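You operate a simulated robot arm through the tools that you are given. There is no shell and no other tool. Be economical: measure what you need, move in short steps, check, and stop when the job is done.

The job below is to be done with a simulated two-armed robot. You get a single attempt, and the scene is never put back.

TASK
Clear both cloudy tubes on the magnet rack, the long white cap tube first.
Fine: hold the rack while you pull a tube out; each goes back to its well in the blue two-well rack. Set down upright: what you pick out.

Only the result counts: the job must be done as asked and must still hold three seconds after the hand-in. Knocking over, shifting, dropping, spilling or breaking anything else fails it. Lids that push on must go on centred and level and be pressed home; caps that screw on are set level and turned clockwise until they are tight.

THE ROBOT
Two 7-joint arms with two-finger parallel grippers on one trunk, on a base that drives. Base frame: it is fixed to the floor where the robot stands at the start and does not move with it; the origin is under the middle of the robot, x ahead of it, y to its left, z up; the surface under the hand at the start is at about z = 0.9. Units: m, degrees, N and s.
The left shoulder is at the start at [0.05, 0.209, 1.196], the right one opposite. With the tool pointing down near the work surface each hand reaches from about 0.28 to 0.92 m from the robot's upright axis, wherever it stands, measured 20 degrees to its own side. Places, roughly: magnet rack well [0.6, -0.1, 0.9]. Payload 4.4 kg a hand.
Tool frame (each hand has its own): the origin (TCP) lies between the finger pads and is the grasp point; the fingertips stand 0.023 m ahead of it; z points along the fingers, y is the line along which they close. The gripper opens to 0.094 m. The fingers are 0.038 m wide and 0.01 m thick; the gripper's body (0.054 by 0.096 m) begins 0.039 m behind the TCP.
Orientation is that of the tool frame in the base frame, as a unit quaternion [x, y, z, w]. With the fingers straight down and closing along the base's y, the tool's x points along the base's -x, its y along +y and its z along -z.

THE INTERFACE
- The arms move only by the tool send_rows. It takes "left_commands", "right_commands" or both (then of equal length, played together; a hand with none holds still); each is a list of rows, each an object of numbers (a shift or turn left out is 0, a gripper value left out holds the last): "tx", "ty", "tz": the shift along the tool's x, y, z in units of 20 mm (1.0 is 20 mm); "wx", "wy", "wz": the turn, a rotation vector about the tool's x, y, z in units of 5 degrees (1.0 is 5 degrees); "hand": the opening, from 0 (shut) to 1 (fully open). In form: [{"tx": .., "ty": .., "tz": .., "wx": .., "wy": .., "wz": .., "hand": ..}, ...]. A call has 1 to 8 rows; each row shifts and turns the commanded pose from where the row before left it, along the tool's axes as they then stand. A call with a number of a shift or a turn outside -1 to 1 is refused whole. Rows are played at 5 a second. More than 0.05 m and 8.6 degrees between two rows, or a gripper value outside its range, and nothing of the call is played. Where a pose cannot be reached the arm comes as near as it can. A force on the tool above 40 N (or 10 N above the force at the start of the call, whichever is more), or a blocked arm, ends the call early, and 0.2 s more pass. Each finger travels about 0.108 m/s and halts on what it meets, pressing with about 41 N; the grip force reading is that of the motor and also rises with nothing between the fingers. The clock runs only during rows and for 0.2 s after the last one: add rows that do not move to give the fingers time. It gives the time, the measured TCP pose, the force on the tool (base axes), the opening and the grip force at its end, in the units of the frame above (readings bear some noise), with the torque about the TCP (base axes, N m) and any sound that the robot's microphone picked up.
- Cameras (640 x 400 px; columns grow to the right, rows downward): "scene" is now at [0.1563, 0.0159, 1.3747]; the picture's right is [0.15, -0.99, 0.00], its down [-0.50, -0.08, -0.86] and it looks along [0.85, 0.13, -0.51] (base axes); focal length 248 px, centre (320, 200). "left" rides on the left gripper at [0.086, -0.016, -0.074] in its tool frame; the picture's right is [0.18, 0.98, 0.00], its down [-0.58, 0.11, -0.81] and it looks along [-0.79, 0.15, 0.59] (tool axes); focal length 243 px, centre (320, 200). "right" rides on the right gripper at [0.086, 0.016, -0.074] in its tool frame; the picture's right is [-0.18, 0.98, 0.00], its down [-0.58, -0.11, -0.81] and it looks along [-0.79, -0.15, 0.59] (tool axes); focal length 243 px, centre (320, 200). There is no depth. A picture from a camera that has moved, and an enlarged one, comes with that camera's place and axes in the base frame and with its lens.
- camera(camera): a new picture of that camera. It takes no simulated time.
- slide_trunk(by): slides the trunk up (or, below 0, down) by that many m; the arms and the scene camera ride with it, the base frame stays. It gives what a move gives, with no picture.
- steer(legs): drives the robot by 1 to 6 legs, each [ahead, left, turn to the left] in m, m and degrees, along the robot's own axes; the way and the turn of a leg run together, so that a leg with both is an arc; at most 1.5 m and 180 degrees a leg. The arms and the cameras ride along, it lands a little off, and it stops where it bumps. It gives what a move gives.
- head_to(pan, tilt): turns the head with the scene camera to pan (to the left, within 80 degrees either way) and tilt (down, from -29 to 69), counted from straight ahead of the robot. It gives what a move gives.
- close_up(camera, box): a new picture of the part [left, top, right, bottom] of that camera's present view, enlarged. It takes no simulated time.
- finish_job(): hands the job in; it is judged then, once.

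Work in short steps. Places have to be worked out from the pictures, the camera data and where the tool is seen: move nearer, look again, correct. Check each grasp and each placing, and mend what went wrong. You have 120 turns and 100 pictures in all, those below and enlarged ones among them. Open the grippers and draw the arms clear of the work before you hand the job in, unless the task says otherwise; then end with one line.

The tools are called after ">>>" as name(argument=value, ...) on one line, values as JSON. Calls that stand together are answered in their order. send_rows: Moves the arms, as the interface text tells. Its arguments: {"type":"object","properties":{"left_commands":{"type":"array"},"right_commands":{"type":"array"}},"required":[]} The other tools are called the same way: slide_trunk (by) slides the trunk up or down; steer (legs) drives the base; head_to (pan, tilt) turns the head that bears the scene camera; camera (camera) takes a picture; close_up (camera, box) takes an enlarged picture of a part of a camera's view; finish_job () hands the job in.

At the start:

```text
t: 0.0
left_tool_pos: [0.6264, 0.3888, 1.185]
left_ee_rot: [-0.001, 1.0, 0.0, 0.0]
left_ft_force: [-0.3, 0.4, -0.7]
left_torque: [0.01, -0.03, 0.03]
left_gripper_width: 0.0941
left_grip_force: 0.0
right_tool_pos: [0.4719, -0.1977, 1.2545]
right_ee_rot: [0.001, 1.0, 0.001, 0.0]
right_ft_force: [0.3, 0.3, 0.5]
right_torque: [-0.04, 0.0, 0.02]
right_gripper_width: 0.0941
right_grip_force: 0.0
trunk travel left (down, up): [-0.275, 0.288]
robot x, y, heading: [-0.0009, 0.0028, 0.0]
head pan, tilt: [8.9, 30.4]
```

scene: 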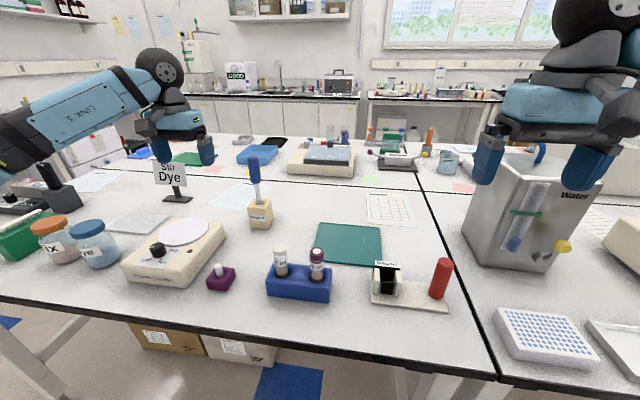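
right: 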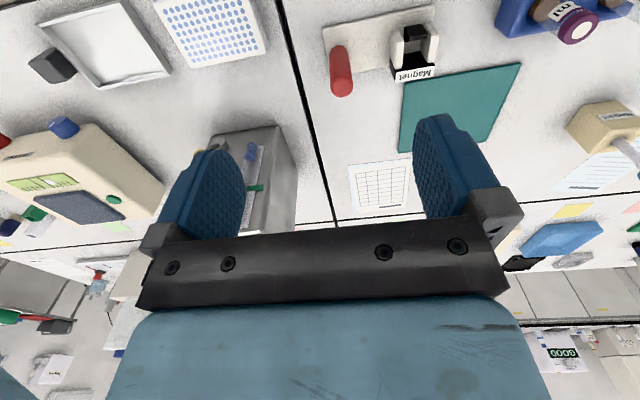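
left: 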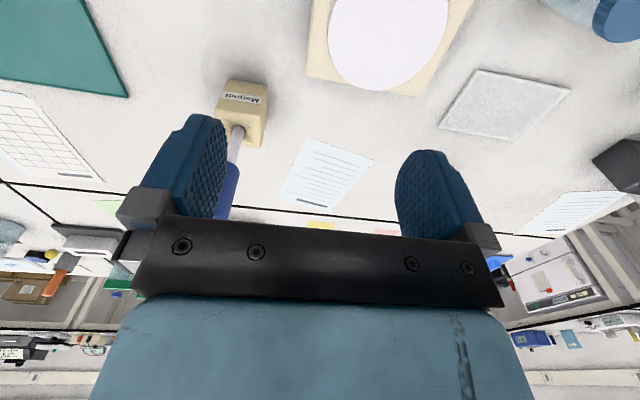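

The blue rack with two tubes (white and purple caps) is near the middle, with the magnet rack to its right. I take enlarged views of both.

>>> close_up(camera="scene", box=[250, 230, 350, 310])

>>> close_up(camera="scene", box=[360, 240, 480, 320])

```text
5.00 times, centred on (300, 270) of scene
camera zoom: at [0.1563, 0.0159, 1.3747], right [0.15, -0.99, 0.0], down [-0.5, -0.08, -0.86], along [0.85, 0.13, -0.51], focal length 1238 px, centre (420, -150)
```

zoom: 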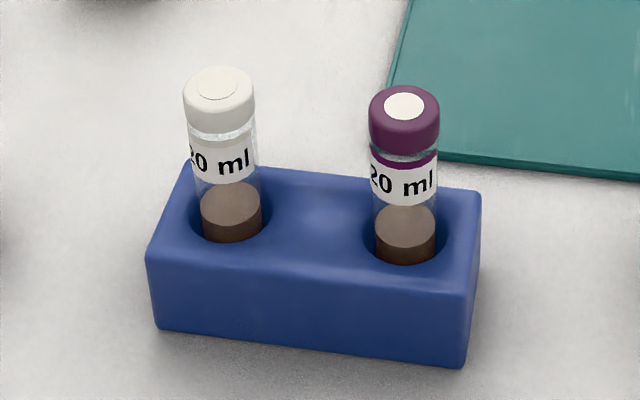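

```text
5.00 times, centred on (420, 280) of scene
camera zoom: at [0.1563, 0.0159, 1.3747], right [0.15, -0.99, 0.0], down [-0.5, -0.08, -0.86], along [0.85, 0.13, -0.51], focal length 1238 px, centre (-180, -200)
```

zoom: 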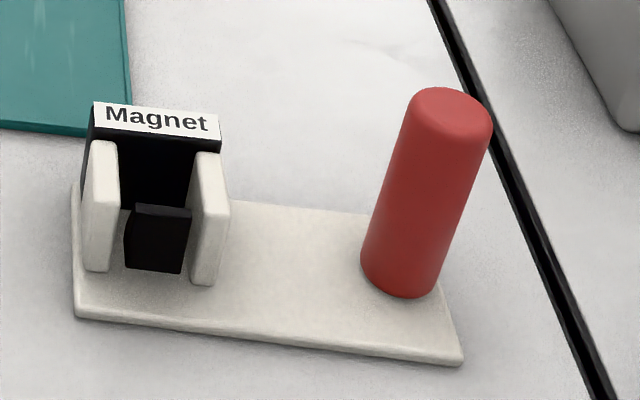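

I want a finer view of the magnet well and the rack.

>>> close_up(camera="scene", box=[368, 255, 416, 305])

>>> close_up(camera="right", box=[310, 0, 470, 100])

```text
8.00 times, centred on (392, 280) of scene
camera zoom: at [0.1563, 0.0159, 1.3747], right [0.15, -0.99, 0.0], down [-0.5, -0.08, -0.86], along [0.85, 0.13, -0.51], focal length 1981 px, centre (-256, -440)
```

zoom: 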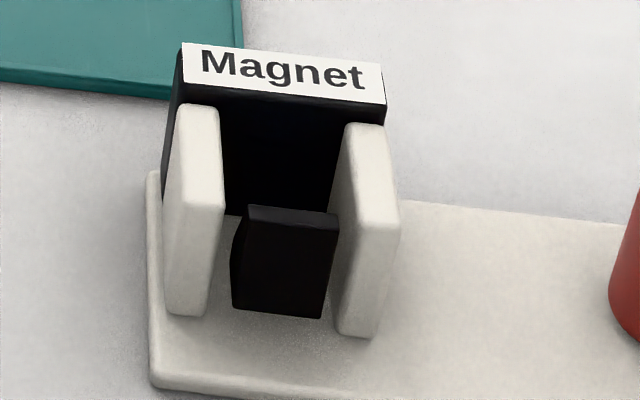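

```text
4.00 times, centred on (390, 50) of right
camera zoom: at [0.3853, -0.1806, 1.3297], right [0.18, 0.98, 0.0], down [0.58, -0.11, 0.81], along [0.79, -0.15, -0.59], focal length 970 px, centre (40, 800)
```

zoom: 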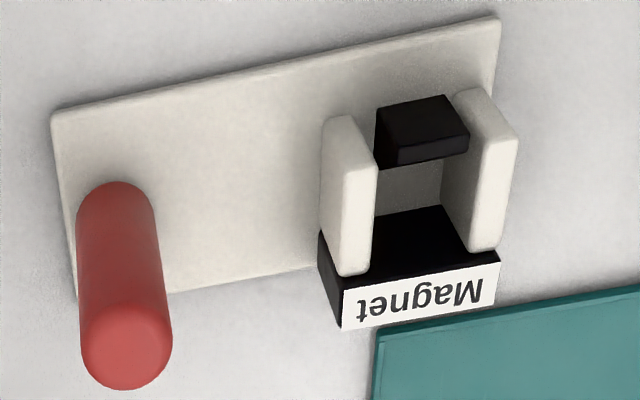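

The magnet well lies at about x 0.575, y -0.073 and its red post at about (0.575, -0.187). The tubes are at about (0.54, 0.16) and (0.54, 0.08). I turn the left hand 90° so it closes along x, and bring the right hand nearer the post.

>>> send_rows(left_commands=[{"wz": 1}, {"wz": 1}, {"wz": 1}, {"wz": 1}, {"wz": 1}, {"wz": 1}, {"wz": 1}, {"wz": 1}], right_commands=[{"tx": -0.4, "tz": 0.5}, {"tx": -0.4, "tz": 0.5}, {"tx": -0.4, "tz": 0.5}, {"tx": -0.4, "tz": 0.5}, {"tx": -0.4, "tz": 0.5}, {"tx": -0.4, "tz": 0.5}, {"tx": -0.4, "tz": 0.5}, {"tx": -0.4, "tz": 0.5}])

>>> send_rows(left_commands=[{"wz": 1}, {"wz": 1}, {"wz": 1}, {"wz": 1}, {"wz": 1}, {"wz": 1}, {"wz": 1}, {"wz": 1}])

>>> send_rows(left_commands=[{"wz": 1}, {"wz": 1}, {"tx": -1}, {"tx": -1}, {"tx": -1}, {"tx": -1}, {"tx": -1}, {"tx": -1}])

>>> camera(camera="right")

>>> camera(camera="left")

```text
t: 1.8
left_tool_pos: [0.6264, 0.3888, 1.1855]
left_ee_rot: [0.259, 0.966, 0.0, 0.001]
left_ft_force: [-0.2, -0.5, -0.8]
left_torque: [0.02, 0.0, -0.03]
left_gripper_width: 0.0939
left_grip_force: 0.0
left hand out of reach, approached as far as the arm can: row 7, 8
right_tool_pos: [0.5363, -0.1969, 1.1738]
right_ee_rot: [0.0, 1.0, 0.0, 0.001]
right_ft_force: [-0.3, -0.2, -0.4]
right_torque: [0.01, 0.02, 0.0]
right_gripper_width: 0.094
right_grip_force: 0.0
trunk travel left (down, up): [-0.275, 0.288]
robot x, y, heading: [0.0017, -0.0003, 0.0]
head pan, tilt: [8.9, 30.4]
```

```text
t: 3.6
left_tool_pos: [0.6076, 0.3723, 1.1771]
left_ee_rot: [0.299, 0.954, 0.0, 0.0]
left_ft_force: [-0.4, -0.1, 0.7]
left_torque: [-0.02, 0.03, -0.01]
left_gripper_width: 0.0937
left_grip_force: 0.0
left hand out of reach, approached as far as the arm can: row 1, 2, 3, 4, 5, 6, 7, 8
right_tool_pos: [0.5342, -0.1975, 1.1753]
right_ee_rot: [0.0, 1.0, 0.0, -0.001]
right_ft_force: [0.6, 0.2, -0.6]
right_torque: [0.01, 0.01, -0.02]
right_gripper_width: 0.0938
right_grip_force: 0.0
trunk travel left (down, up): [-0.275, 0.288]
robot x, y, heading: [-0.0034, -0.0009, -0.1]
head pan, tilt: [8.9, 30.4]
```

```text
t: 5.4
left_tool_pos: [0.6223, 0.3614, 1.1763]
left_ee_rot: [0.297, 0.955, -0.001, 0.0]
left_ft_force: [0.4, -0.2, 0.3]
left_torque: [0.01, 0.0, -0.03]
left_gripper_width: 0.094
left_grip_force: 0.1
left hand out of reach, approached as far as the arm can: row 1, 2, 3, 4, 5, 6, 7, 8
right_tool_pos: [0.5356, -0.1979, 1.1756]
right_ee_rot: [0.0, 1.0, 0.0, 0.0]
right_ft_force: [-0.2, -0.2, -1.4]
right_torque: [0.02, -0.05, 0.0]
right_gripper_width: 0.0939
right_grip_force: 0.0
trunk travel left (down, up): [-0.275, 0.288]
robot x, y, heading: [-0.0013, 0.0016, -0.2]
head pan, tilt: [8.9, 30.4]
```

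```text
92 pictures are left
camera right: at [0.4485, -0.1805, 1.2501], right [0.18, 0.98, 0.0], down [0.58, -0.11, 0.81], along [0.79, -0.15, -0.59], focal length 243 px, centre (320, 200)
```

right: 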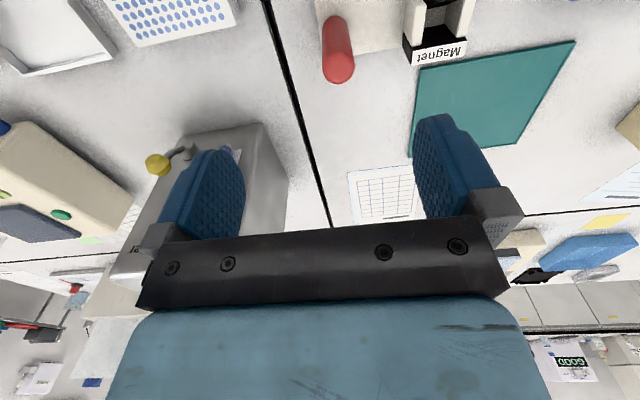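

```text
91 pictures are left
camera left: at [0.5427, 0.3977, 1.2508], right [0.41, 0.91, 0.0], down [0.54, -0.24, 0.81], along [0.74, -0.33, -0.59], focal length 243 px, centre (320, 200)
```

left: 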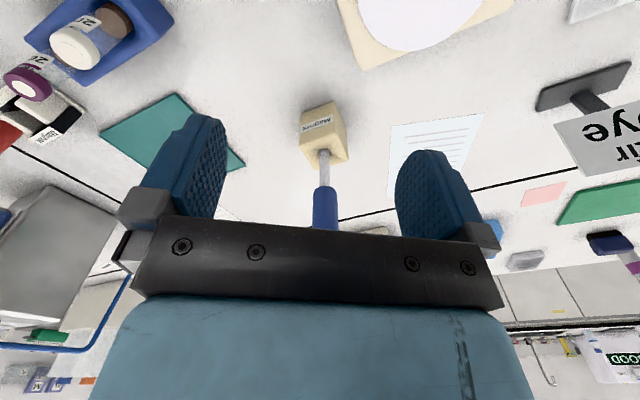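

The left wrist stops at about 35° of yaw, so I return it to closing along y and check where it lands. With partial opening, the clearances still work.

>>> send_rows(left_commands=[{"wz": -1}, {"wz": -1}, {"wz": -1}, {"wz": -1}, {"wz": -1}, {"wz": -1}, {"wz": -1}])

```text
t: 7.0
left_tool_pos: [0.6223, 0.361, 1.1761]
left_ee_rot: [-0.002, 1.0, -0.001, 0.0]
left_ft_force: [0.0, 0.6, -0.3]
left_torque: [-0.03, -0.01, 0.02]
left_gripper_width: 0.0941
left_grip_force: 0.2
right_tool_pos: [0.5342, -0.1971, 1.176]
right_ee_rot: [-0.001, 1.0, 0.0, -0.001]
right_ft_force: [0.3, -1.3, 0.8]
right_torque: [0.03, -0.01, 0.01]
right_gripper_width: 0.094
right_grip_force: 0.1
trunk travel left (down, up): [-0.275, 0.288]
robot x, y, heading: [0.0019, -0.002, -0.0]
head pan, tilt: [8.9, 30.4]
```

The yaw is back to 0. I move the left hand over the white-capped tube, about 70 mm above the cap, with the fingers partly open.

>>> send_rows(left_commands=[{"ty": -1, "tx": 0.575, "hand": 0.68}, {"ty": -1, "tx": 0.575}, {"ty": -1, "tx": 0.575}, {"ty": -1, "tx": 0.575}, {"ty": -1, "tx": 0.575}, {"ty": -1, "tx": 0.575}, {"ty": -1, "tx": 0.575}, {"ty": -1, "tx": 0.575}])

>>> send_rows(left_commands=[{"ty": -1, "tz": 0.7}, {"ty": -0.95, "tz": 0.7}, {"tz": 0.7}, {"tz": 0.7}])

>>> camera(camera="left")

>>> camera(camera="scene")

```text
t: 8.8
left_tool_pos: [0.5317, 0.202, 1.1739]
left_ee_rot: [-0.001, 1.0, 0.0, 0.0]
left_ft_force: [-0.7, 0.6, -0.2]
left_torque: [0.03, 0.0, 0.0]
left_gripper_width: 0.0641
left_grip_force: 0.1
right_tool_pos: [0.5348, -0.1978, 1.1759]
right_ee_rot: [0.001, 1.0, 0.0, 0.0]
right_ft_force: [0.6, 0.0, -0.3]
right_torque: [0.02, 0.02, -0.02]
right_gripper_width: 0.0938
right_grip_force: 0.1
trunk travel left (down, up): [-0.275, 0.288]
robot x, y, heading: [0.0024, -0.0048, -0.1]
head pan, tilt: [8.9, 30.4]
```

```text
t: 9.8
left_tool_pos: [0.5317, 0.1649, 1.1176]
left_ee_rot: [-0.001, 1.0, 0.0, 0.0]
left_ft_force: [-0.4, 0.5, 0.5]
left_torque: [0.03, 0.01, 0.01]
left_gripper_width: 0.0642
left_grip_force: 0.0
right_tool_pos: [0.5354, -0.1976, 1.176]
right_ee_rot: [0.0, 1.0, 0.0, 0.0]
right_ft_force: [0.6, -0.3, -0.4]
right_torque: [0.0, -0.02, -0.02]
right_gripper_width: 0.094
right_grip_force: 0.2
trunk travel left (down, up): [-0.275, 0.288]
robot x, y, heading: [0.0017, -0.0013, 0.1]
head pan, tilt: [8.9, 30.4]
```

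```text
90 pictures are left
camera left: at [0.4459, 0.1483, 1.1932], right [-0.19, 0.98, 0.0], down [0.58, 0.11, 0.81], along [0.79, 0.15, -0.59], focal length 243 px, centre (320, 200)
```

left: 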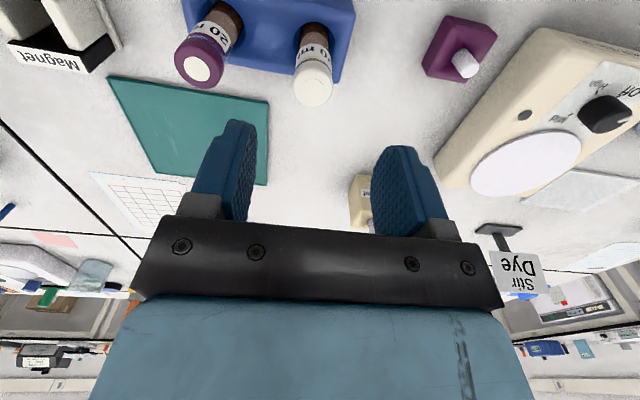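

```text
89 pictures are left
camera scene: at [0.1565, 0.0159, 1.3747], right [0.15, -0.99, 0.0], down [-0.5, -0.08, -0.86], along [0.85, 0.13, -0.51], focal length 248 px, centre (320, 200)
```

scene: 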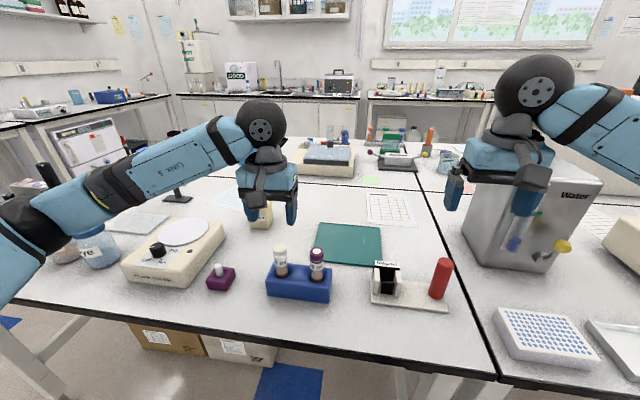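

Triangulating puts the white cap top at about (0.547, 0.164, 1.017) and the purple one at about (0.543, 0.083, 1.02). I move over it in x and come part of the way down, then look.

>>> send_rows(left_commands=[{"tx": -0.7, "tz": 0.5}, {"tz": 1}, {"tz": 1}, {"tz": 1}, {}])

>>> camera(camera="left")

>>> close_up(camera="scene", box=[220, 190, 360, 310])

```text
t: 11.0
left_tool_pos: [0.5444, 0.1634, 1.0498]
left_ee_rot: [-0.001, 1.0, 0.001, 0.0]
left_ft_force: [-0.5, 0.3, 0.4]
left_torque: [-0.01, 0.0, 0.04]
left_gripper_width: 0.0639
left_grip_force: 0.0
right_tool_pos: [0.5345, -0.1983, 1.1755]
right_ee_rot: [0.0, 1.0, 0.0, 0.0]
right_ft_force: [0.7, 0.2, 0.1]
right_torque: [0.02, 0.02, 0.02]
right_gripper_width: 0.0944
right_grip_force: 0.0
trunk travel left (down, up): [-0.275, 0.288]
robot x, y, heading: [-0.0024, -0.002, 0.1]
head pan, tilt: [8.9, 30.4]
```

```text
88 pictures are left
camera left: at [0.4589, 0.1469, 1.1242], right [-0.19, 0.98, 0.0], down [0.58, 0.11, 0.81], along [0.79, 0.15, -0.59], focal length 243 px, centre (320, 200)
```

left: 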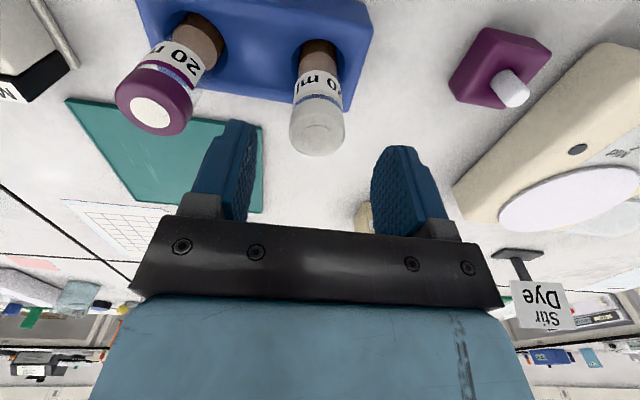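

```text
3.33 times, centred on (290, 250) of scene
camera zoom: at [0.1562, 0.0158, 1.3747], right [0.15, -0.99, 0.0], down [-0.5, -0.08, -0.86], along [0.85, 0.13, -0.51], focal length 825 px, centre (420, 33)
```

zoom: 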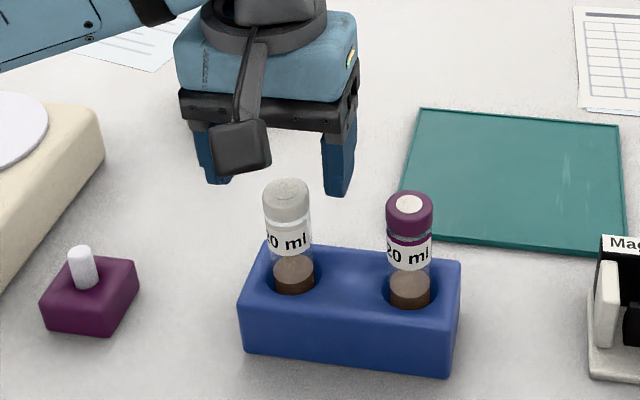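

The cap is centred between the fingers. I go down to cap height and close.

>>> send_rows(left_commands=[{"tz": 0.8}, {"tz": 0.8}, {"tz": 0.8}, {}, {"hand": 0.2}, {}, {}])

>>> camera(camera="left")

>>> close_up(camera="scene", box=[220, 190, 360, 310])

```text
t: 12.6
left_tool_pos: [0.5453, 0.1629, 1.0024]
left_ee_rot: [-0.001, 1.0, -0.001, 0.001]
left_ft_force: [0.4, -0.5, 0.6]
left_torque: [0.03, 0.01, -0.01]
left_gripper_width: 0.0287
left_grip_force: 41.0
right_tool_pos: [0.5353, -0.1971, 1.1746]
right_ee_rot: [0.0, 1.0, 0.001, 0.0]
right_ft_force: [0.1, 0.3, -0.1]
right_torque: [0.0, -0.02, 0.01]
right_gripper_width: 0.0939
right_grip_force: 0.0
trunk travel left (down, up): [-0.275, 0.288]
robot x, y, heading: [-0.0013, -0.0006, -0.3]
head pan, tilt: [8.9, 30.4]
```

```text
86 pictures are left
camera left: at [0.4606, 0.1465, 1.0766], right [-0.19, 0.98, 0.0], down [0.58, 0.11, 0.81], along [0.79, 0.15, -0.59], focal length 243 px, centre (320, 200)
```

left: 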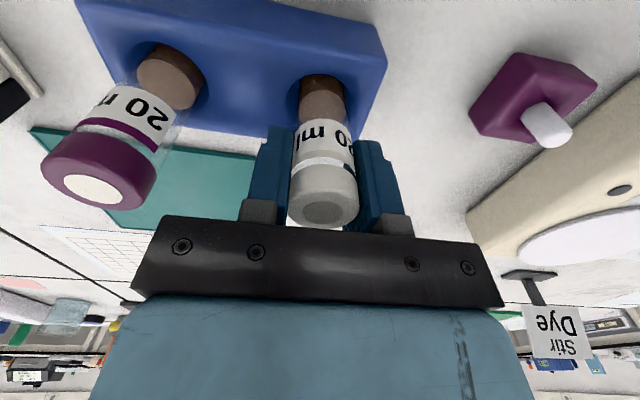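

```text
3.33 times, centred on (290, 250) of scene
camera zoom: at [0.1563, 0.0159, 1.3747], right [0.15, -0.99, 0.0], down [-0.5, -0.08, -0.86], along [0.85, 0.13, -0.51], focal length 825 px, centre (420, 33)
```

zoom: 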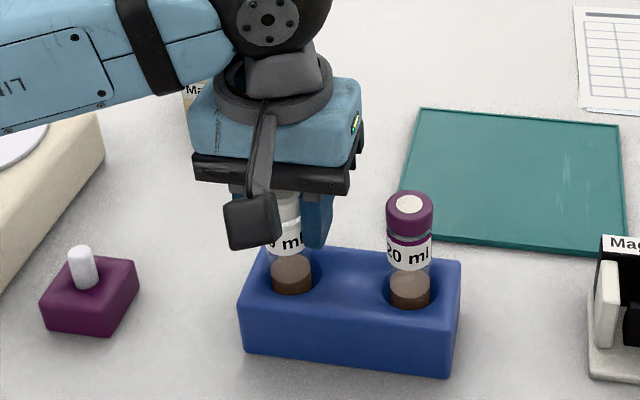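

The grip is good (28.7 mm) and the tube is centred on the TCP. I lift straight up slowly and watch that the rack stays put.

>>> send_rows(left_commands=[{"tz": -0.25}, {"tz": -0.25}, {"tz": -0.5}, {}])

>>> close_up(camera="scene", box=[220, 190, 360, 310])

```text
t: 13.6
left_tool_pos: [0.547, 0.1623, 1.0229]
left_ee_rot: [-0.001, 1.0, 0.0, 0.0]
left_ft_force: [-0.3, -0.1, -1.7]
left_torque: [0.04, -0.04, 0.01]
left_gripper_width: 0.0287
left_grip_force: 41.4
right_tool_pos: [0.5348, -0.1968, 1.175]
right_ee_rot: [0.001, 1.0, 0.0, 0.001]
right_ft_force: [0.1, -0.4, -0.9]
right_torque: [0.04, 0.01, -0.02]
right_gripper_width: 0.0939
right_grip_force: 0.1
trunk travel left (down, up): [-0.275, 0.288]
robot x, y, heading: [0.0012, -0.0048, 0.0]
head pan, tilt: [8.9, 30.4]
```

```text
3.33 times, centred on (290, 250) of scene
camera zoom: at [0.1564, 0.016, 1.3747], right [0.15, -0.99, 0.0], down [-0.5, -0.08, -0.86], along [0.85, 0.13, -0.51], focal length 825 px, centre (420, 33)
```

zoom: 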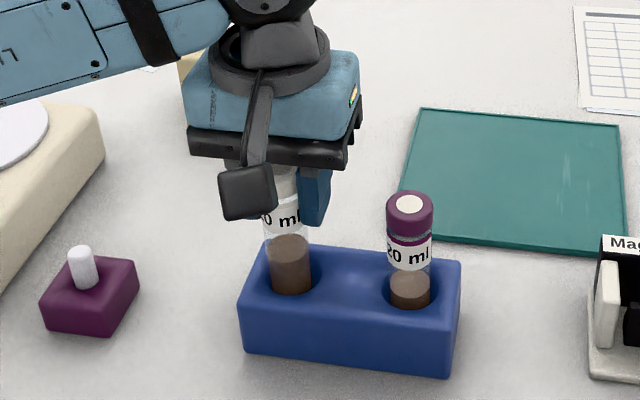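

The rack did not move. I raise the tube well above everything.

>>> send_rows(left_commands=[{"tz": -0.8}, {"tz": -0.8}, {"tz": -0.8}, {"tz": -0.9}, {"tz": -0.9}, {"tz": -0.9}, {"tz": -0.9}, {}])

>>> camera(camera="scene")

>>> close_up(camera="scene", box=[220, 160, 360, 280])

>>> camera(camera="left")

```text
t: 15.4
left_tool_pos: [0.5454, 0.1624, 1.1403]
left_ee_rot: [-0.001, 1.0, -0.001, 0.0]
left_ft_force: [0.1, 0.2, -0.3]
left_torque: [0.01, 0.02, -0.02]
left_gripper_width: 0.0287
left_grip_force: 40.7
right_tool_pos: [0.5357, -0.197, 1.1752]
right_ee_rot: [0.0, 1.0, 0.0, 0.0]
right_ft_force: [-0.2, 0.2, 0.5]
right_torque: [-0.03, -0.02, -0.02]
right_gripper_width: 0.0939
right_grip_force: 0.1
trunk travel left (down, up): [-0.275, 0.288]
robot x, y, heading: [-0.0034, 0.0006, 0.2]
head pan, tilt: [8.9, 30.4]
```

```text
83 pictures are left
camera scene: at [0.1565, 0.0161, 1.3747], right [0.15, -0.99, 0.0], down [-0.5, -0.08, -0.86], along [0.85, 0.13, -0.51], focal length 248 px, centre (320, 200)
```

scene: 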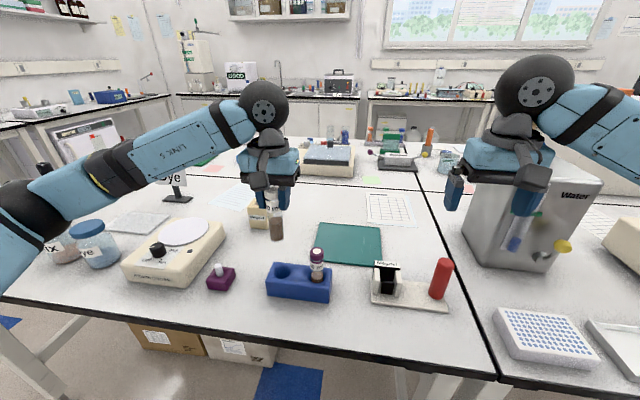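

```text
3.33 times, centred on (290, 220) of scene
camera zoom: at [0.1565, 0.0161, 1.3747], right [0.15, -0.99, 0.0], down [-0.5, -0.08, -0.86], along [0.85, 0.13, -0.51], focal length 825 px, centre (420, 133)
```

zoom: 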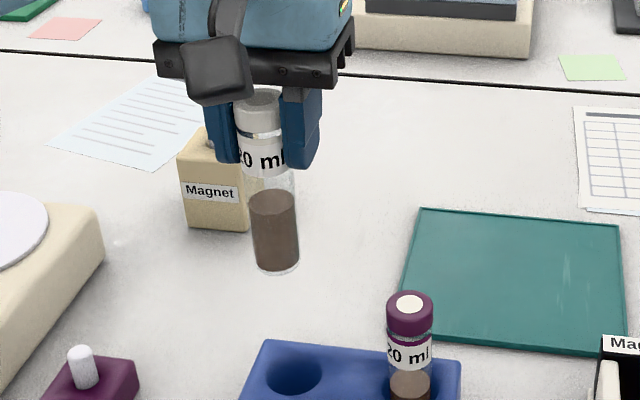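

```text
81 pictures are left
camera left: at [0.4595, 0.1467, 1.2158], right [-0.19, 0.98, 0.0], down [0.58, 0.11, 0.81], along [0.79, 0.15, -0.59], focal length 243 px, centre (320, 200)
```

left: 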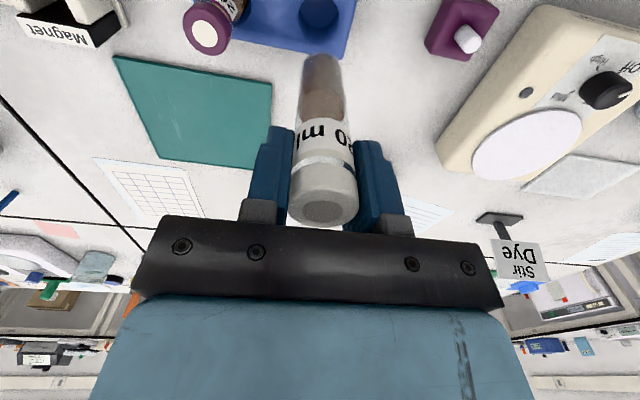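

The tube hangs upright with its bottom about 92 mm below the TCP. Before placing it, I move the right hand back and to the left so its camera gets a close view of the magnet well and post.

>>> send_rows(right_commands=[{"tx": 0.75, "ty": 0.97, "tz": 0.55}, {"tx": 0.75, "ty": 0.97, "tz": 0.55}, {"tx": 0.75, "ty": 0.97, "tz": 0.55}, {"tx": 0.75, "ty": 0.97, "tz": 0.55}, {"tx": 0.75, "ty": 0.97, "tz": 0.55}, {}])

>>> camera(camera="right")

```text
t: 16.8
left_tool_pos: [0.5445, 0.1621, 1.142]
left_ee_rot: [-0.001, 1.0, 0.0, 0.001]
left_ft_force: [-0.1, 0.5, -0.5]
left_torque: [0.0, 0.02, -0.02]
left_gripper_width: 0.0287
left_grip_force: 40.9
right_tool_pos: [0.4582, -0.1012, 1.1184]
right_ee_rot: [0.0, 1.0, 0.0, 0.001]
right_ft_force: [0.8, 0.3, -0.2]
right_torque: [-0.01, 0.01, -0.02]
right_gripper_width: 0.094
right_grip_force: 0.1
trunk travel left (down, up): [-0.275, 0.288]
robot x, y, heading: [-0.0009, 0.0022, -0.0]
head pan, tilt: [8.9, 30.4]
```

```text
80 pictures are left
camera right: at [0.3721, -0.0831, 1.1942], right [0.18, 0.98, 0.0], down [0.58, -0.11, 0.81], along [0.79, -0.15, -0.59], focal length 243 px, centre (320, 200)
```

right: 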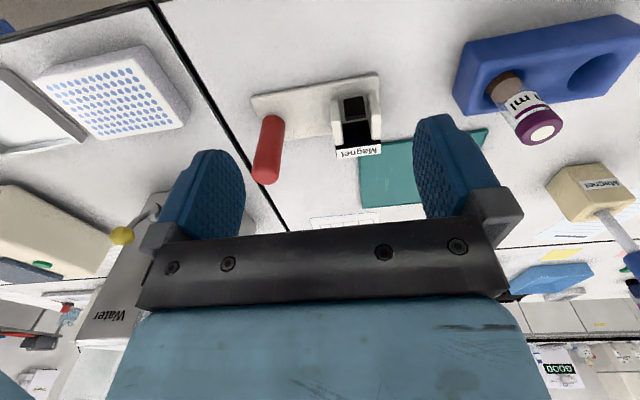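

Now I enlarge the magnet and post in this view.

>>> close_up(camera="right", box=[316, 68, 396, 168])

>>> close_up(camera="right", box=[240, 70, 400, 190])

```text
4.00 times, centred on (356, 118) of right
camera zoom: at [0.3721, -0.0831, 1.1942], right [0.18, 0.98, 0.0], down [0.58, -0.11, 0.81], along [0.79, -0.15, -0.59], focal length 970 px, centre (176, 528)
```

zoom: 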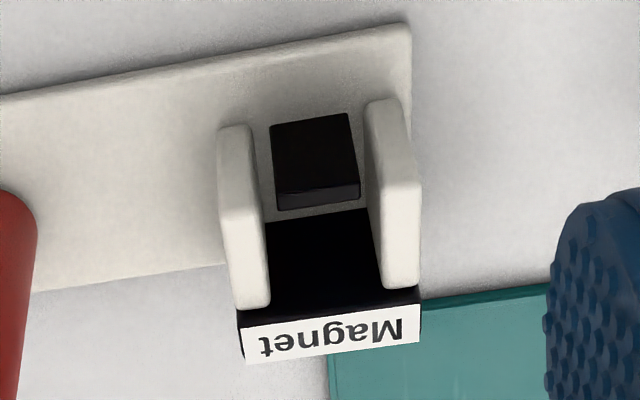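

```text
3.33 times, centred on (320, 130) of right
camera zoom: at [0.3721, -0.0831, 1.1942], right [0.18, 0.98, 0.0], down [0.58, -0.11, 0.81], along [0.79, -0.15, -0.59], focal length 809 px, centre (320, 433)
```

zoom: 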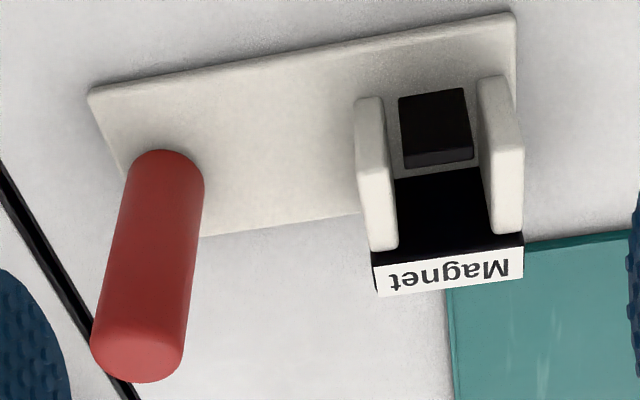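

From two views, the well spans x 0.551–0.582 and y -0.090 to -0.054, so its centre is (0.566, -0.0725). The floor is at about z 0.91 and the cheeks top out at 0.95. I move the right hand out to the side and bring the left hand with the tube over.

>>> send_rows(right_commands=[{"ty": -0.9}, {"ty": -0.9}, {"ty": -0.9}, {"ty": -0.9}, {"ty": -0.9}, {"ty": -0.9}, {"ty": -0.9}, {}], left_commands=[{"ty": -0.6, "tx": -0.13}, {"ty": -0.6, "tx": -0.13}, {"ty": -0.6, "tx": -0.13}, {"ty": -0.6, "tx": -0.13}, {"ty": -0.6, "tx": -0.13}, {"ty": -0.6, "tx": -0.13}, {"ty": -0.6, "tx": -0.13}, {"ty": -0.6, "tx": -0.13}])

>>> send_rows(left_commands=[{"ty": -0.99}, {"ty": -0.99}, {"ty": -0.99}, {"ty": -0.99}, {"ty": -0.99}, {"ty": -0.98}, {"ty": -0.98}, {}])

>>> camera(camera="right")

>>> close_up(camera="scene", box=[340, 190, 460, 310])

```text
t: 18.6
left_tool_pos: [0.5661, 0.0677, 1.1405]
left_ee_rot: [-0.001, 1.0, 0.001, 0.0]
left_ft_force: [0.4, 0.9, 0.5]
left_torque: [-0.01, 0.0, 0.0]
left_gripper_width: 0.0286
left_grip_force: 41.1
right_tool_pos: [0.4605, -0.2254, 1.1192]
right_ee_rot: [0.0, 1.0, 0.0, 0.0]
right_ft_force: [0.2, 0.9, 0.7]
right_torque: [-0.02, 0.0, 0.03]
right_gripper_width: 0.0938
right_grip_force: 0.0
trunk travel left (down, up): [-0.275, 0.288]
robot x, y, heading: [-0.0019, -0.001, 0.1]
head pan, tilt: [8.9, 30.4]
```

```text
t: 20.4
left_tool_pos: [0.5663, -0.0698, 1.1399]
left_ee_rot: [-0.001, 1.0, 0.0, 0.0]
left_ft_force: [0.5, -0.4, 0.6]
left_torque: [-0.01, 0.01, 0.03]
left_gripper_width: 0.0286
left_grip_force: 41.5
right_tool_pos: [0.4609, -0.2257, 1.1192]
right_ee_rot: [0.0, 1.0, 0.0, 0.0]
right_ft_force: [-0.5, 0.5, 0.2]
right_torque: [0.0, -0.03, 0.0]
right_gripper_width: 0.0938
right_grip_force: 0.1
trunk travel left (down, up): [-0.275, 0.288]
robot x, y, heading: [0.0014, 0.0028, -0.0]
head pan, tilt: [8.9, 30.4]
```

```text
77 pictures are left
camera right: at [0.3745, -0.2084, 1.1944], right [0.18, 0.98, 0.0], down [0.58, -0.11, 0.81], along [0.79, -0.15, -0.59], focal length 243 px, centre (320, 200)
```

right: 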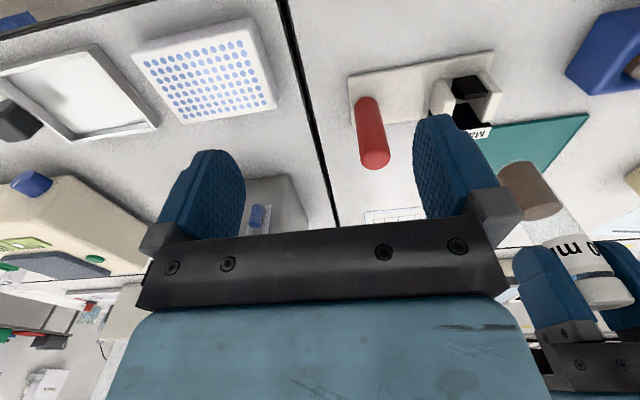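

```text
3.33 times, centred on (400, 250) of scene
camera zoom: at [0.1563, 0.0165, 1.3747], right [0.15, -0.99, 0.0], down [-0.5, -0.08, -0.86], along [0.85, 0.13, -0.51], focal length 825 px, centre (53, 33)
```

zoom: 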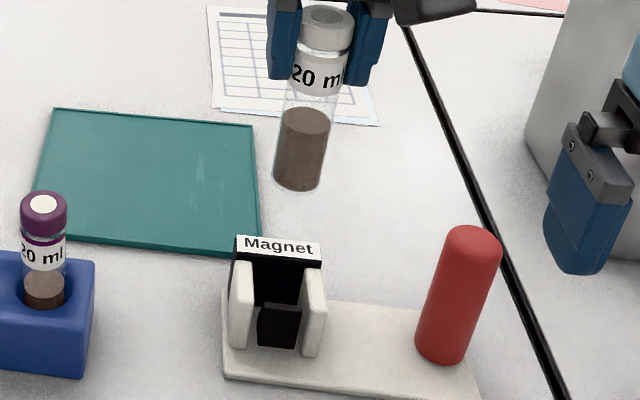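

The visible tube bottom agrees with the TCP reading. I shift 3 mm in -y and come down to just above the magnet rack, then look again.

>>> send_rows(left_commands=[{"ty": -0.14, "tz": 0.6}, {"tz": 0.8}, {"tz": 0.8}, {"tz": 0.8}, {"tz": 0.6}, {}])

>>> close_up(camera="scene", box=[350, 220, 450, 300])

>>> camera(camera="right")

>>> camera(camera="left")

```text
t: 21.8
left_tool_pos: [0.5664, -0.076, 1.0685]
left_ee_rot: [0.0, 1.0, 0.001, 0.0]
left_ft_force: [-0.6, 0.6, -1.6]
left_torque: [0.0, -0.01, 0.0]
left_gripper_width: 0.0287
left_grip_force: 40.8
right_tool_pos: [0.4597, -0.2256, 1.1203]
right_ee_rot: [0.0, 1.0, 0.0, 0.0]
right_ft_force: [0.4, -0.1, -0.4]
right_torque: [0.03, -0.01, -0.03]
right_gripper_width: 0.0941
right_grip_force: 0.0
trunk travel left (down, up): [-0.275, 0.288]
robot x, y, heading: [0.0006, -0.0005, 0.1]
head pan, tilt: [8.9, 30.4]
```

```text
5.00 times, centred on (400, 260) of scene
camera zoom: at [0.1562, 0.0159, 1.3747], right [0.15, -0.99, 0.0], down [-0.5, -0.08, -0.86], along [0.85, 0.13, -0.51], focal length 1238 px, centre (-80, -100)
```

zoom: 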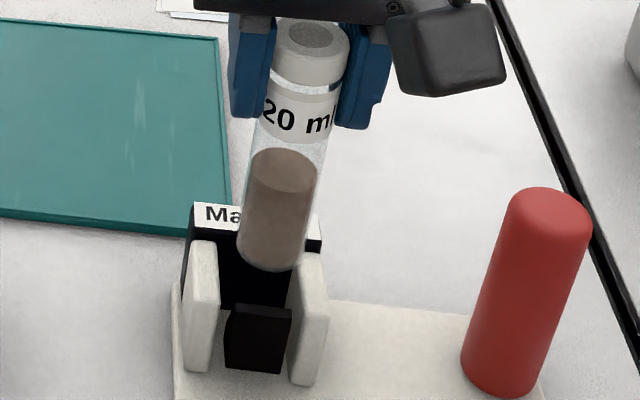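

```text
74 pictures are left
camera right: at [0.3743, -0.209, 1.1943], right [0.18, 0.98, 0.0], down [0.58, -0.11, 0.81], along [0.79, -0.15, -0.59], focal length 243 px, centre (320, 200)
```

right: 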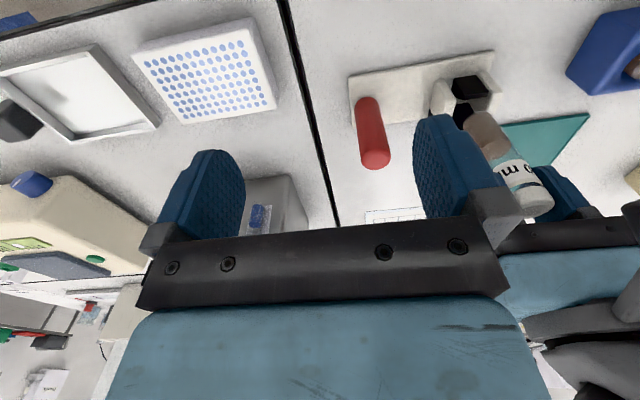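

```text
73 pictures are left
camera left: at [0.4808, -0.0914, 1.1441], right [-0.19, 0.98, 0.0], down [0.58, 0.11, 0.81], along [0.79, 0.15, -0.59], focal length 243 px, centre (320, 200)
```

left: 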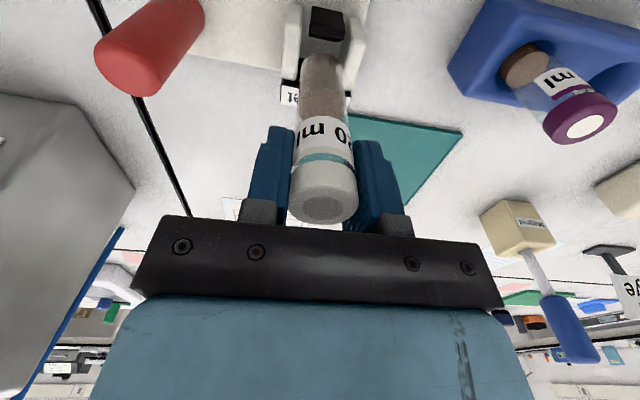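

By vision the tube is at y ≈ -0.073. I check the alignment in detail from the left camera.

>>> close_up(camera="left", box=[270, 0, 370, 110])

>>> close_up(camera="right", box=[415, 60, 535, 140])

```text
3.64 times, centred on (320, 55) of left
camera zoom: at [0.4808, -0.0914, 1.1441], right [-0.19, 0.98, 0.0], down [0.58, 0.11, 0.81], along [0.79, 0.15, -0.59], focal length 882 px, centre (320, 727)
```

zoom: 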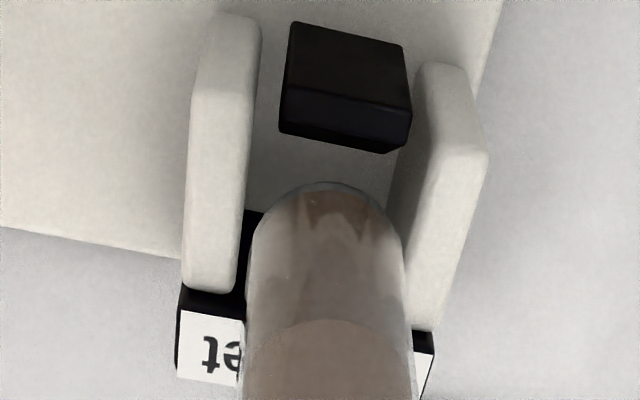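

```text
5.00 times, centred on (475, 100) of right
camera zoom: at [0.3743, -0.209, 1.1943], right [0.18, 0.98, 0.0], down [0.58, -0.11, 0.81], along [0.79, -0.15, -0.59], focal length 1213 px, centre (-455, 700)
```

zoom: 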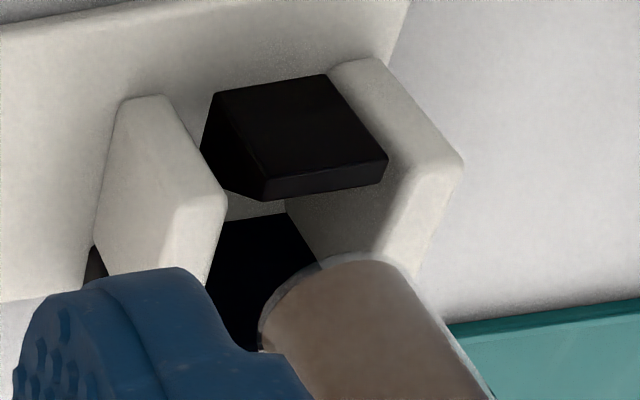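

Against the well in the same image, the tube bottom sits about 4 mm too far in -x and 3 mm too far in -y. I correct that and lower to just above the cheeks for a parallax-free check.

>>> send_rows(left_commands=[{"ty": 0.13, "tx": -0.18}, {"tz": 0.4}, {"tz": 0.35}, {}])

>>> close_up(camera="left", box=[270, 0, 370, 110])

>>> close_up(camera="scene", box=[350, 230, 430, 300])

>>> close_up(camera="right", box=[415, 60, 535, 140])

```text
t: 22.8
left_tool_pos: [0.5687, -0.0718, 1.0533]
left_ee_rot: [-0.002, 1.0, 0.0, 0.0]
left_ft_force: [0.3, -0.5, 0.2]
left_torque: [-0.02, 0.01, -0.03]
left_gripper_width: 0.0285
left_grip_force: 41.0
right_tool_pos: [0.4601, -0.2251, 1.1208]
right_ee_rot: [0.0, 1.0, 0.0, 0.0]
right_ft_force: [-0.2, -0.2, -0.2]
right_torque: [0.0, 0.01, 0.0]
right_gripper_width: 0.0939
right_grip_force: 0.0
trunk travel left (down, up): [-0.275, 0.288]
robot x, y, heading: [-0.0029, 0.0042, -0.3]
head pan, tilt: [8.9, 30.4]
```

```text
3.64 times, centred on (320, 55) of left
camera zoom: at [0.4835, -0.0878, 1.1283], right [-0.19, 0.98, 0.0], down [0.58, 0.11, 0.81], along [0.79, 0.15, -0.59], focal length 882 px, centre (320, 727)
```

zoom: 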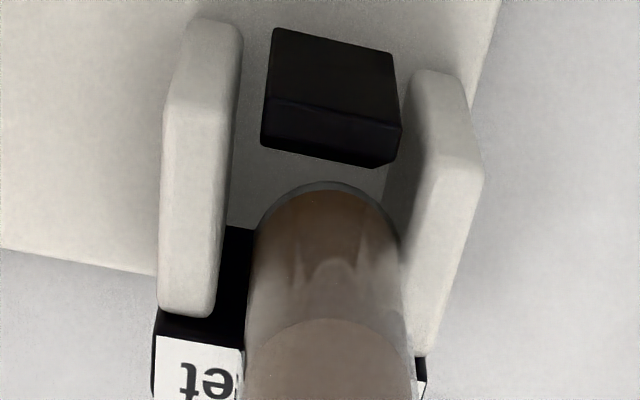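

```text
5.71 times, centred on (390, 265) of scene
camera zoom: at [0.1563, 0.0159, 1.3747], right [0.15, -0.99, 0.0], down [-0.5, -0.08, -0.86], along [0.85, 0.13, -0.51], focal length 1415 px, centre (-80, -171)
```

zoom: 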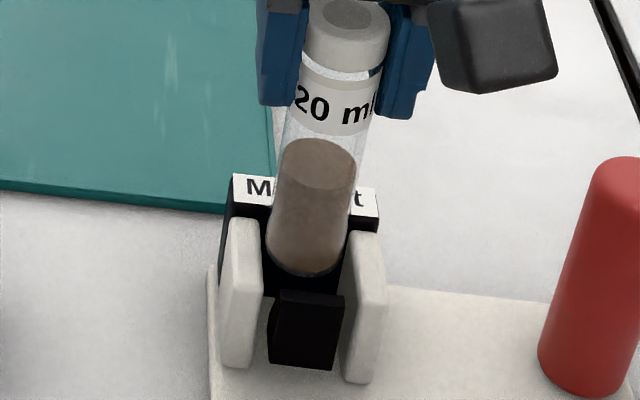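

```text
5.00 times, centred on (475, 100) of right
camera zoom: at [0.3744, -0.209, 1.1943], right [0.18, 0.98, 0.0], down [0.58, -0.11, 0.81], along [0.79, -0.15, -0.59], focal length 1213 px, centre (-455, 700)
```

zoom: 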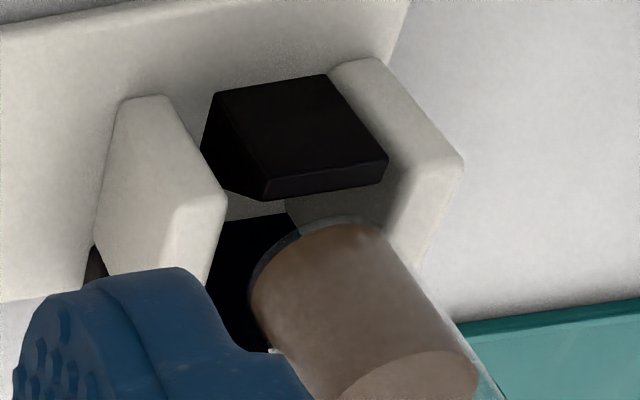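

The tube now sits about 2 mm short in x and 1 mm high in y relative to the well. I correct both and lower 20 mm into the well mouth, watching the force.

>>> send_rows(left_commands=[{"ty": -0.04, "tx": -0.1}, {"tz": 0.25}, {"tz": 0.25}, {"tz": 0.25}, {"tz": 0.25}, {}])

>>> close_up(camera="left", box=[270, 0, 370, 110])

>>> close_up(camera="scene", box=[350, 230, 430, 300])

```text
t: 24.2
left_tool_pos: [0.5707, -0.073, 1.0328]
left_ee_rot: [-0.001, 1.0, 0.0, 0.0]
left_ft_force: [0.6, 0.0, 1.8]
left_torque: [0.04, -0.03, -0.03]
left_gripper_width: 0.0288
left_grip_force: 41.2
right_tool_pos: [0.4602, -0.2267, 1.1193]
right_ee_rot: [0.0, 1.0, 0.0, 0.0]
right_ft_force: [0.2, -0.8, -0.3]
right_torque: [0.0, 0.0, -0.03]
right_gripper_width: 0.094
right_grip_force: 0.0
trunk travel left (down, up): [-0.275, 0.288]
robot x, y, heading: [-0.0001, -0.0006, 0.2]
head pan, tilt: [8.9, 30.4]
```

```text
3.64 times, centred on (320, 55) of left
camera zoom: at [0.4866, -0.0883, 1.1081], right [-0.19, 0.98, 0.0], down [0.58, 0.11, 0.81], along [0.79, 0.15, -0.59], focal length 882 px, centre (320, 727)
```

zoom: 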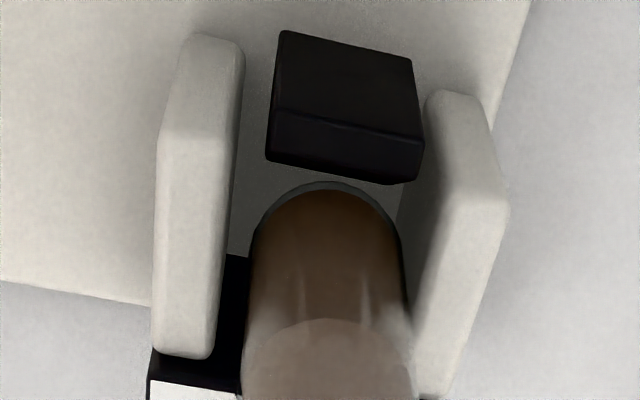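

```text
5.71 times, centred on (390, 265) of scene
camera zoom: at [0.1563, 0.016, 1.3747], right [0.15, -0.99, 0.0], down [-0.5, -0.08, -0.86], along [0.85, 0.13, -0.51], focal length 1415 px, centre (-80, -171)
```

zoom: 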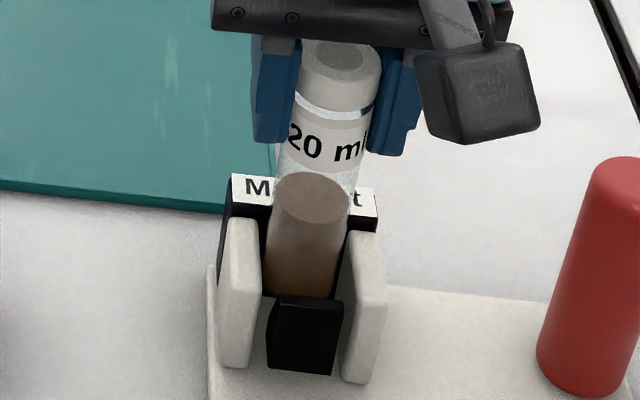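

The tube is between the cheeks with clearance and no contact force. I lower on to about 5 mm above the expected seat.

>>> send_rows(left_commands=[{"tz": 0.25}, {"tz": 0.25}, {"tz": 0.25}, {"tz": 0.25}, {"tz": 0.2}, {}])

>>> close_up(camera="scene", box=[350, 230, 430, 300])

>>> close_up(camera="left", box=[270, 0, 370, 110])

```text
t: 25.6
left_tool_pos: [0.5707, -0.0713, 1.0102]
left_ee_rot: [-0.001, 1.0, -0.001, 0.0]
left_ft_force: [-0.1, 0.1, 0.9]
left_torque: [0.04, 0.03, 0.03]
left_gripper_width: 0.0287
left_grip_force: 40.8
right_tool_pos: [0.4607, -0.2248, 1.1188]
right_ee_rot: [0.0, 1.0, 0.0, -0.001]
right_ft_force: [0.0, -0.5, 0.6]
right_torque: [-0.02, 0.01, 0.0]
right_gripper_width: 0.0937
right_grip_force: 0.0
trunk travel left (down, up): [-0.275, 0.288]
robot x, y, heading: [-0.0034, 0.0016, -0.1]
head pan, tilt: [8.9, 30.4]
```

```text
5.71 times, centred on (390, 265) of scene
camera zoom: at [0.1562, 0.0159, 1.3747], right [0.15, -0.99, 0.0], down [-0.5, -0.08, -0.86], along [0.85, 0.13, -0.51], focal length 1415 px, centre (-80, -171)
```

zoom: 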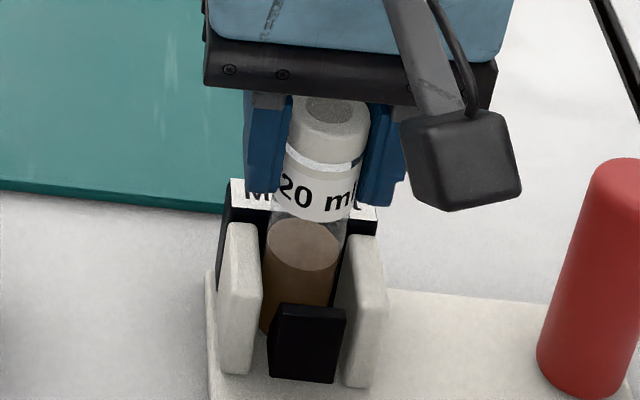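

```text
3.64 times, centred on (320, 55) of left
camera zoom: at [0.4854, -0.0882, 1.0844], right [-0.19, 0.98, 0.0], down [0.58, 0.11, 0.81], along [0.79, 0.15, -0.59], focal length 882 px, centre (320, 727)
```

zoom: 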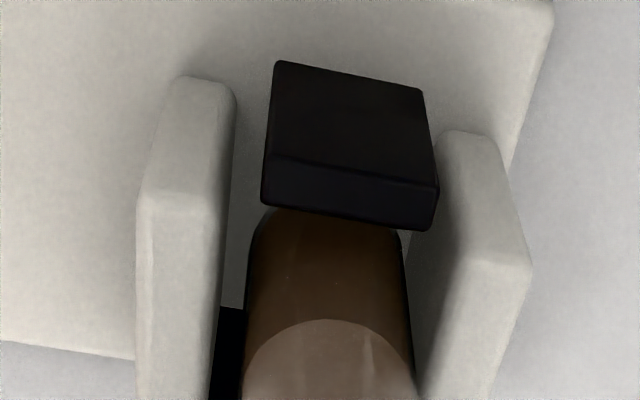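

The magnet part looks slightly shifted compared with before. I check the whole rack closely.

>>> close_up(camera="scene", box=[360, 240, 480, 320])

```text
5.00 times, centred on (420, 280) of scene
camera zoom: at [0.1562, 0.0159, 1.3747], right [0.15, -0.99, 0.0], down [-0.5, -0.08, -0.86], along [0.85, 0.13, -0.51], focal length 1238 px, centre (-180, -200)
```

zoom: 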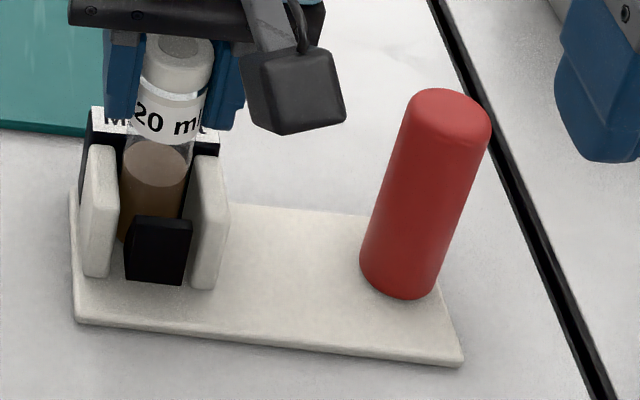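

The rack's magnet end has crept a couple of millimetres toward the robot, probably from magnetic pull on the tube. I lower the last few millimetres gently.

>>> send_rows(left_commands=[{"tz": 0.1}, {"tz": 0.1}, {"tz": 0.1}, {}])

>>> close_up(camera="scene", box=[360, 240, 480, 320])

```text
t: 26.6
left_tool_pos: [0.5705, -0.0722, 1.0054]
left_ee_rot: [-0.001, 1.0, 0.0, -0.001]
left_ft_force: [-0.7, -1.1, 1.7]
left_torque: [0.01, 0.08, 0.02]
left_gripper_width: 0.0285
left_grip_force: 40.8
right_tool_pos: [0.4614, -0.226, 1.1196]
right_ee_rot: [0.0, 1.0, 0.0, 0.0]
right_ft_force: [0.0, -0.2, 0.3]
right_torque: [0.03, -0.01, 0.01]
right_gripper_width: 0.0941
right_grip_force: 0.1
trunk travel left (down, up): [-0.275, 0.288]
robot x, y, heading: [0.0009, -0.0011, 0.1]
head pan, tilt: [8.9, 30.4]
```

```text
5.00 times, centred on (420, 280) of scene
camera zoom: at [0.156, 0.0158, 1.3748], right [0.15, -0.99, 0.0], down [-0.5, -0.08, -0.86], along [0.85, 0.13, -0.51], focal length 1238 px, centre (-180, -200)
```

zoom: 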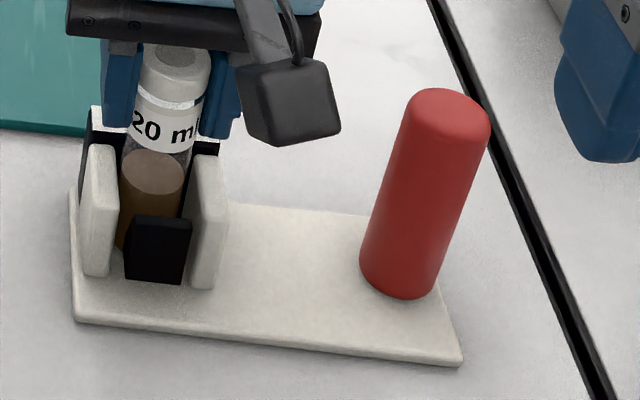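

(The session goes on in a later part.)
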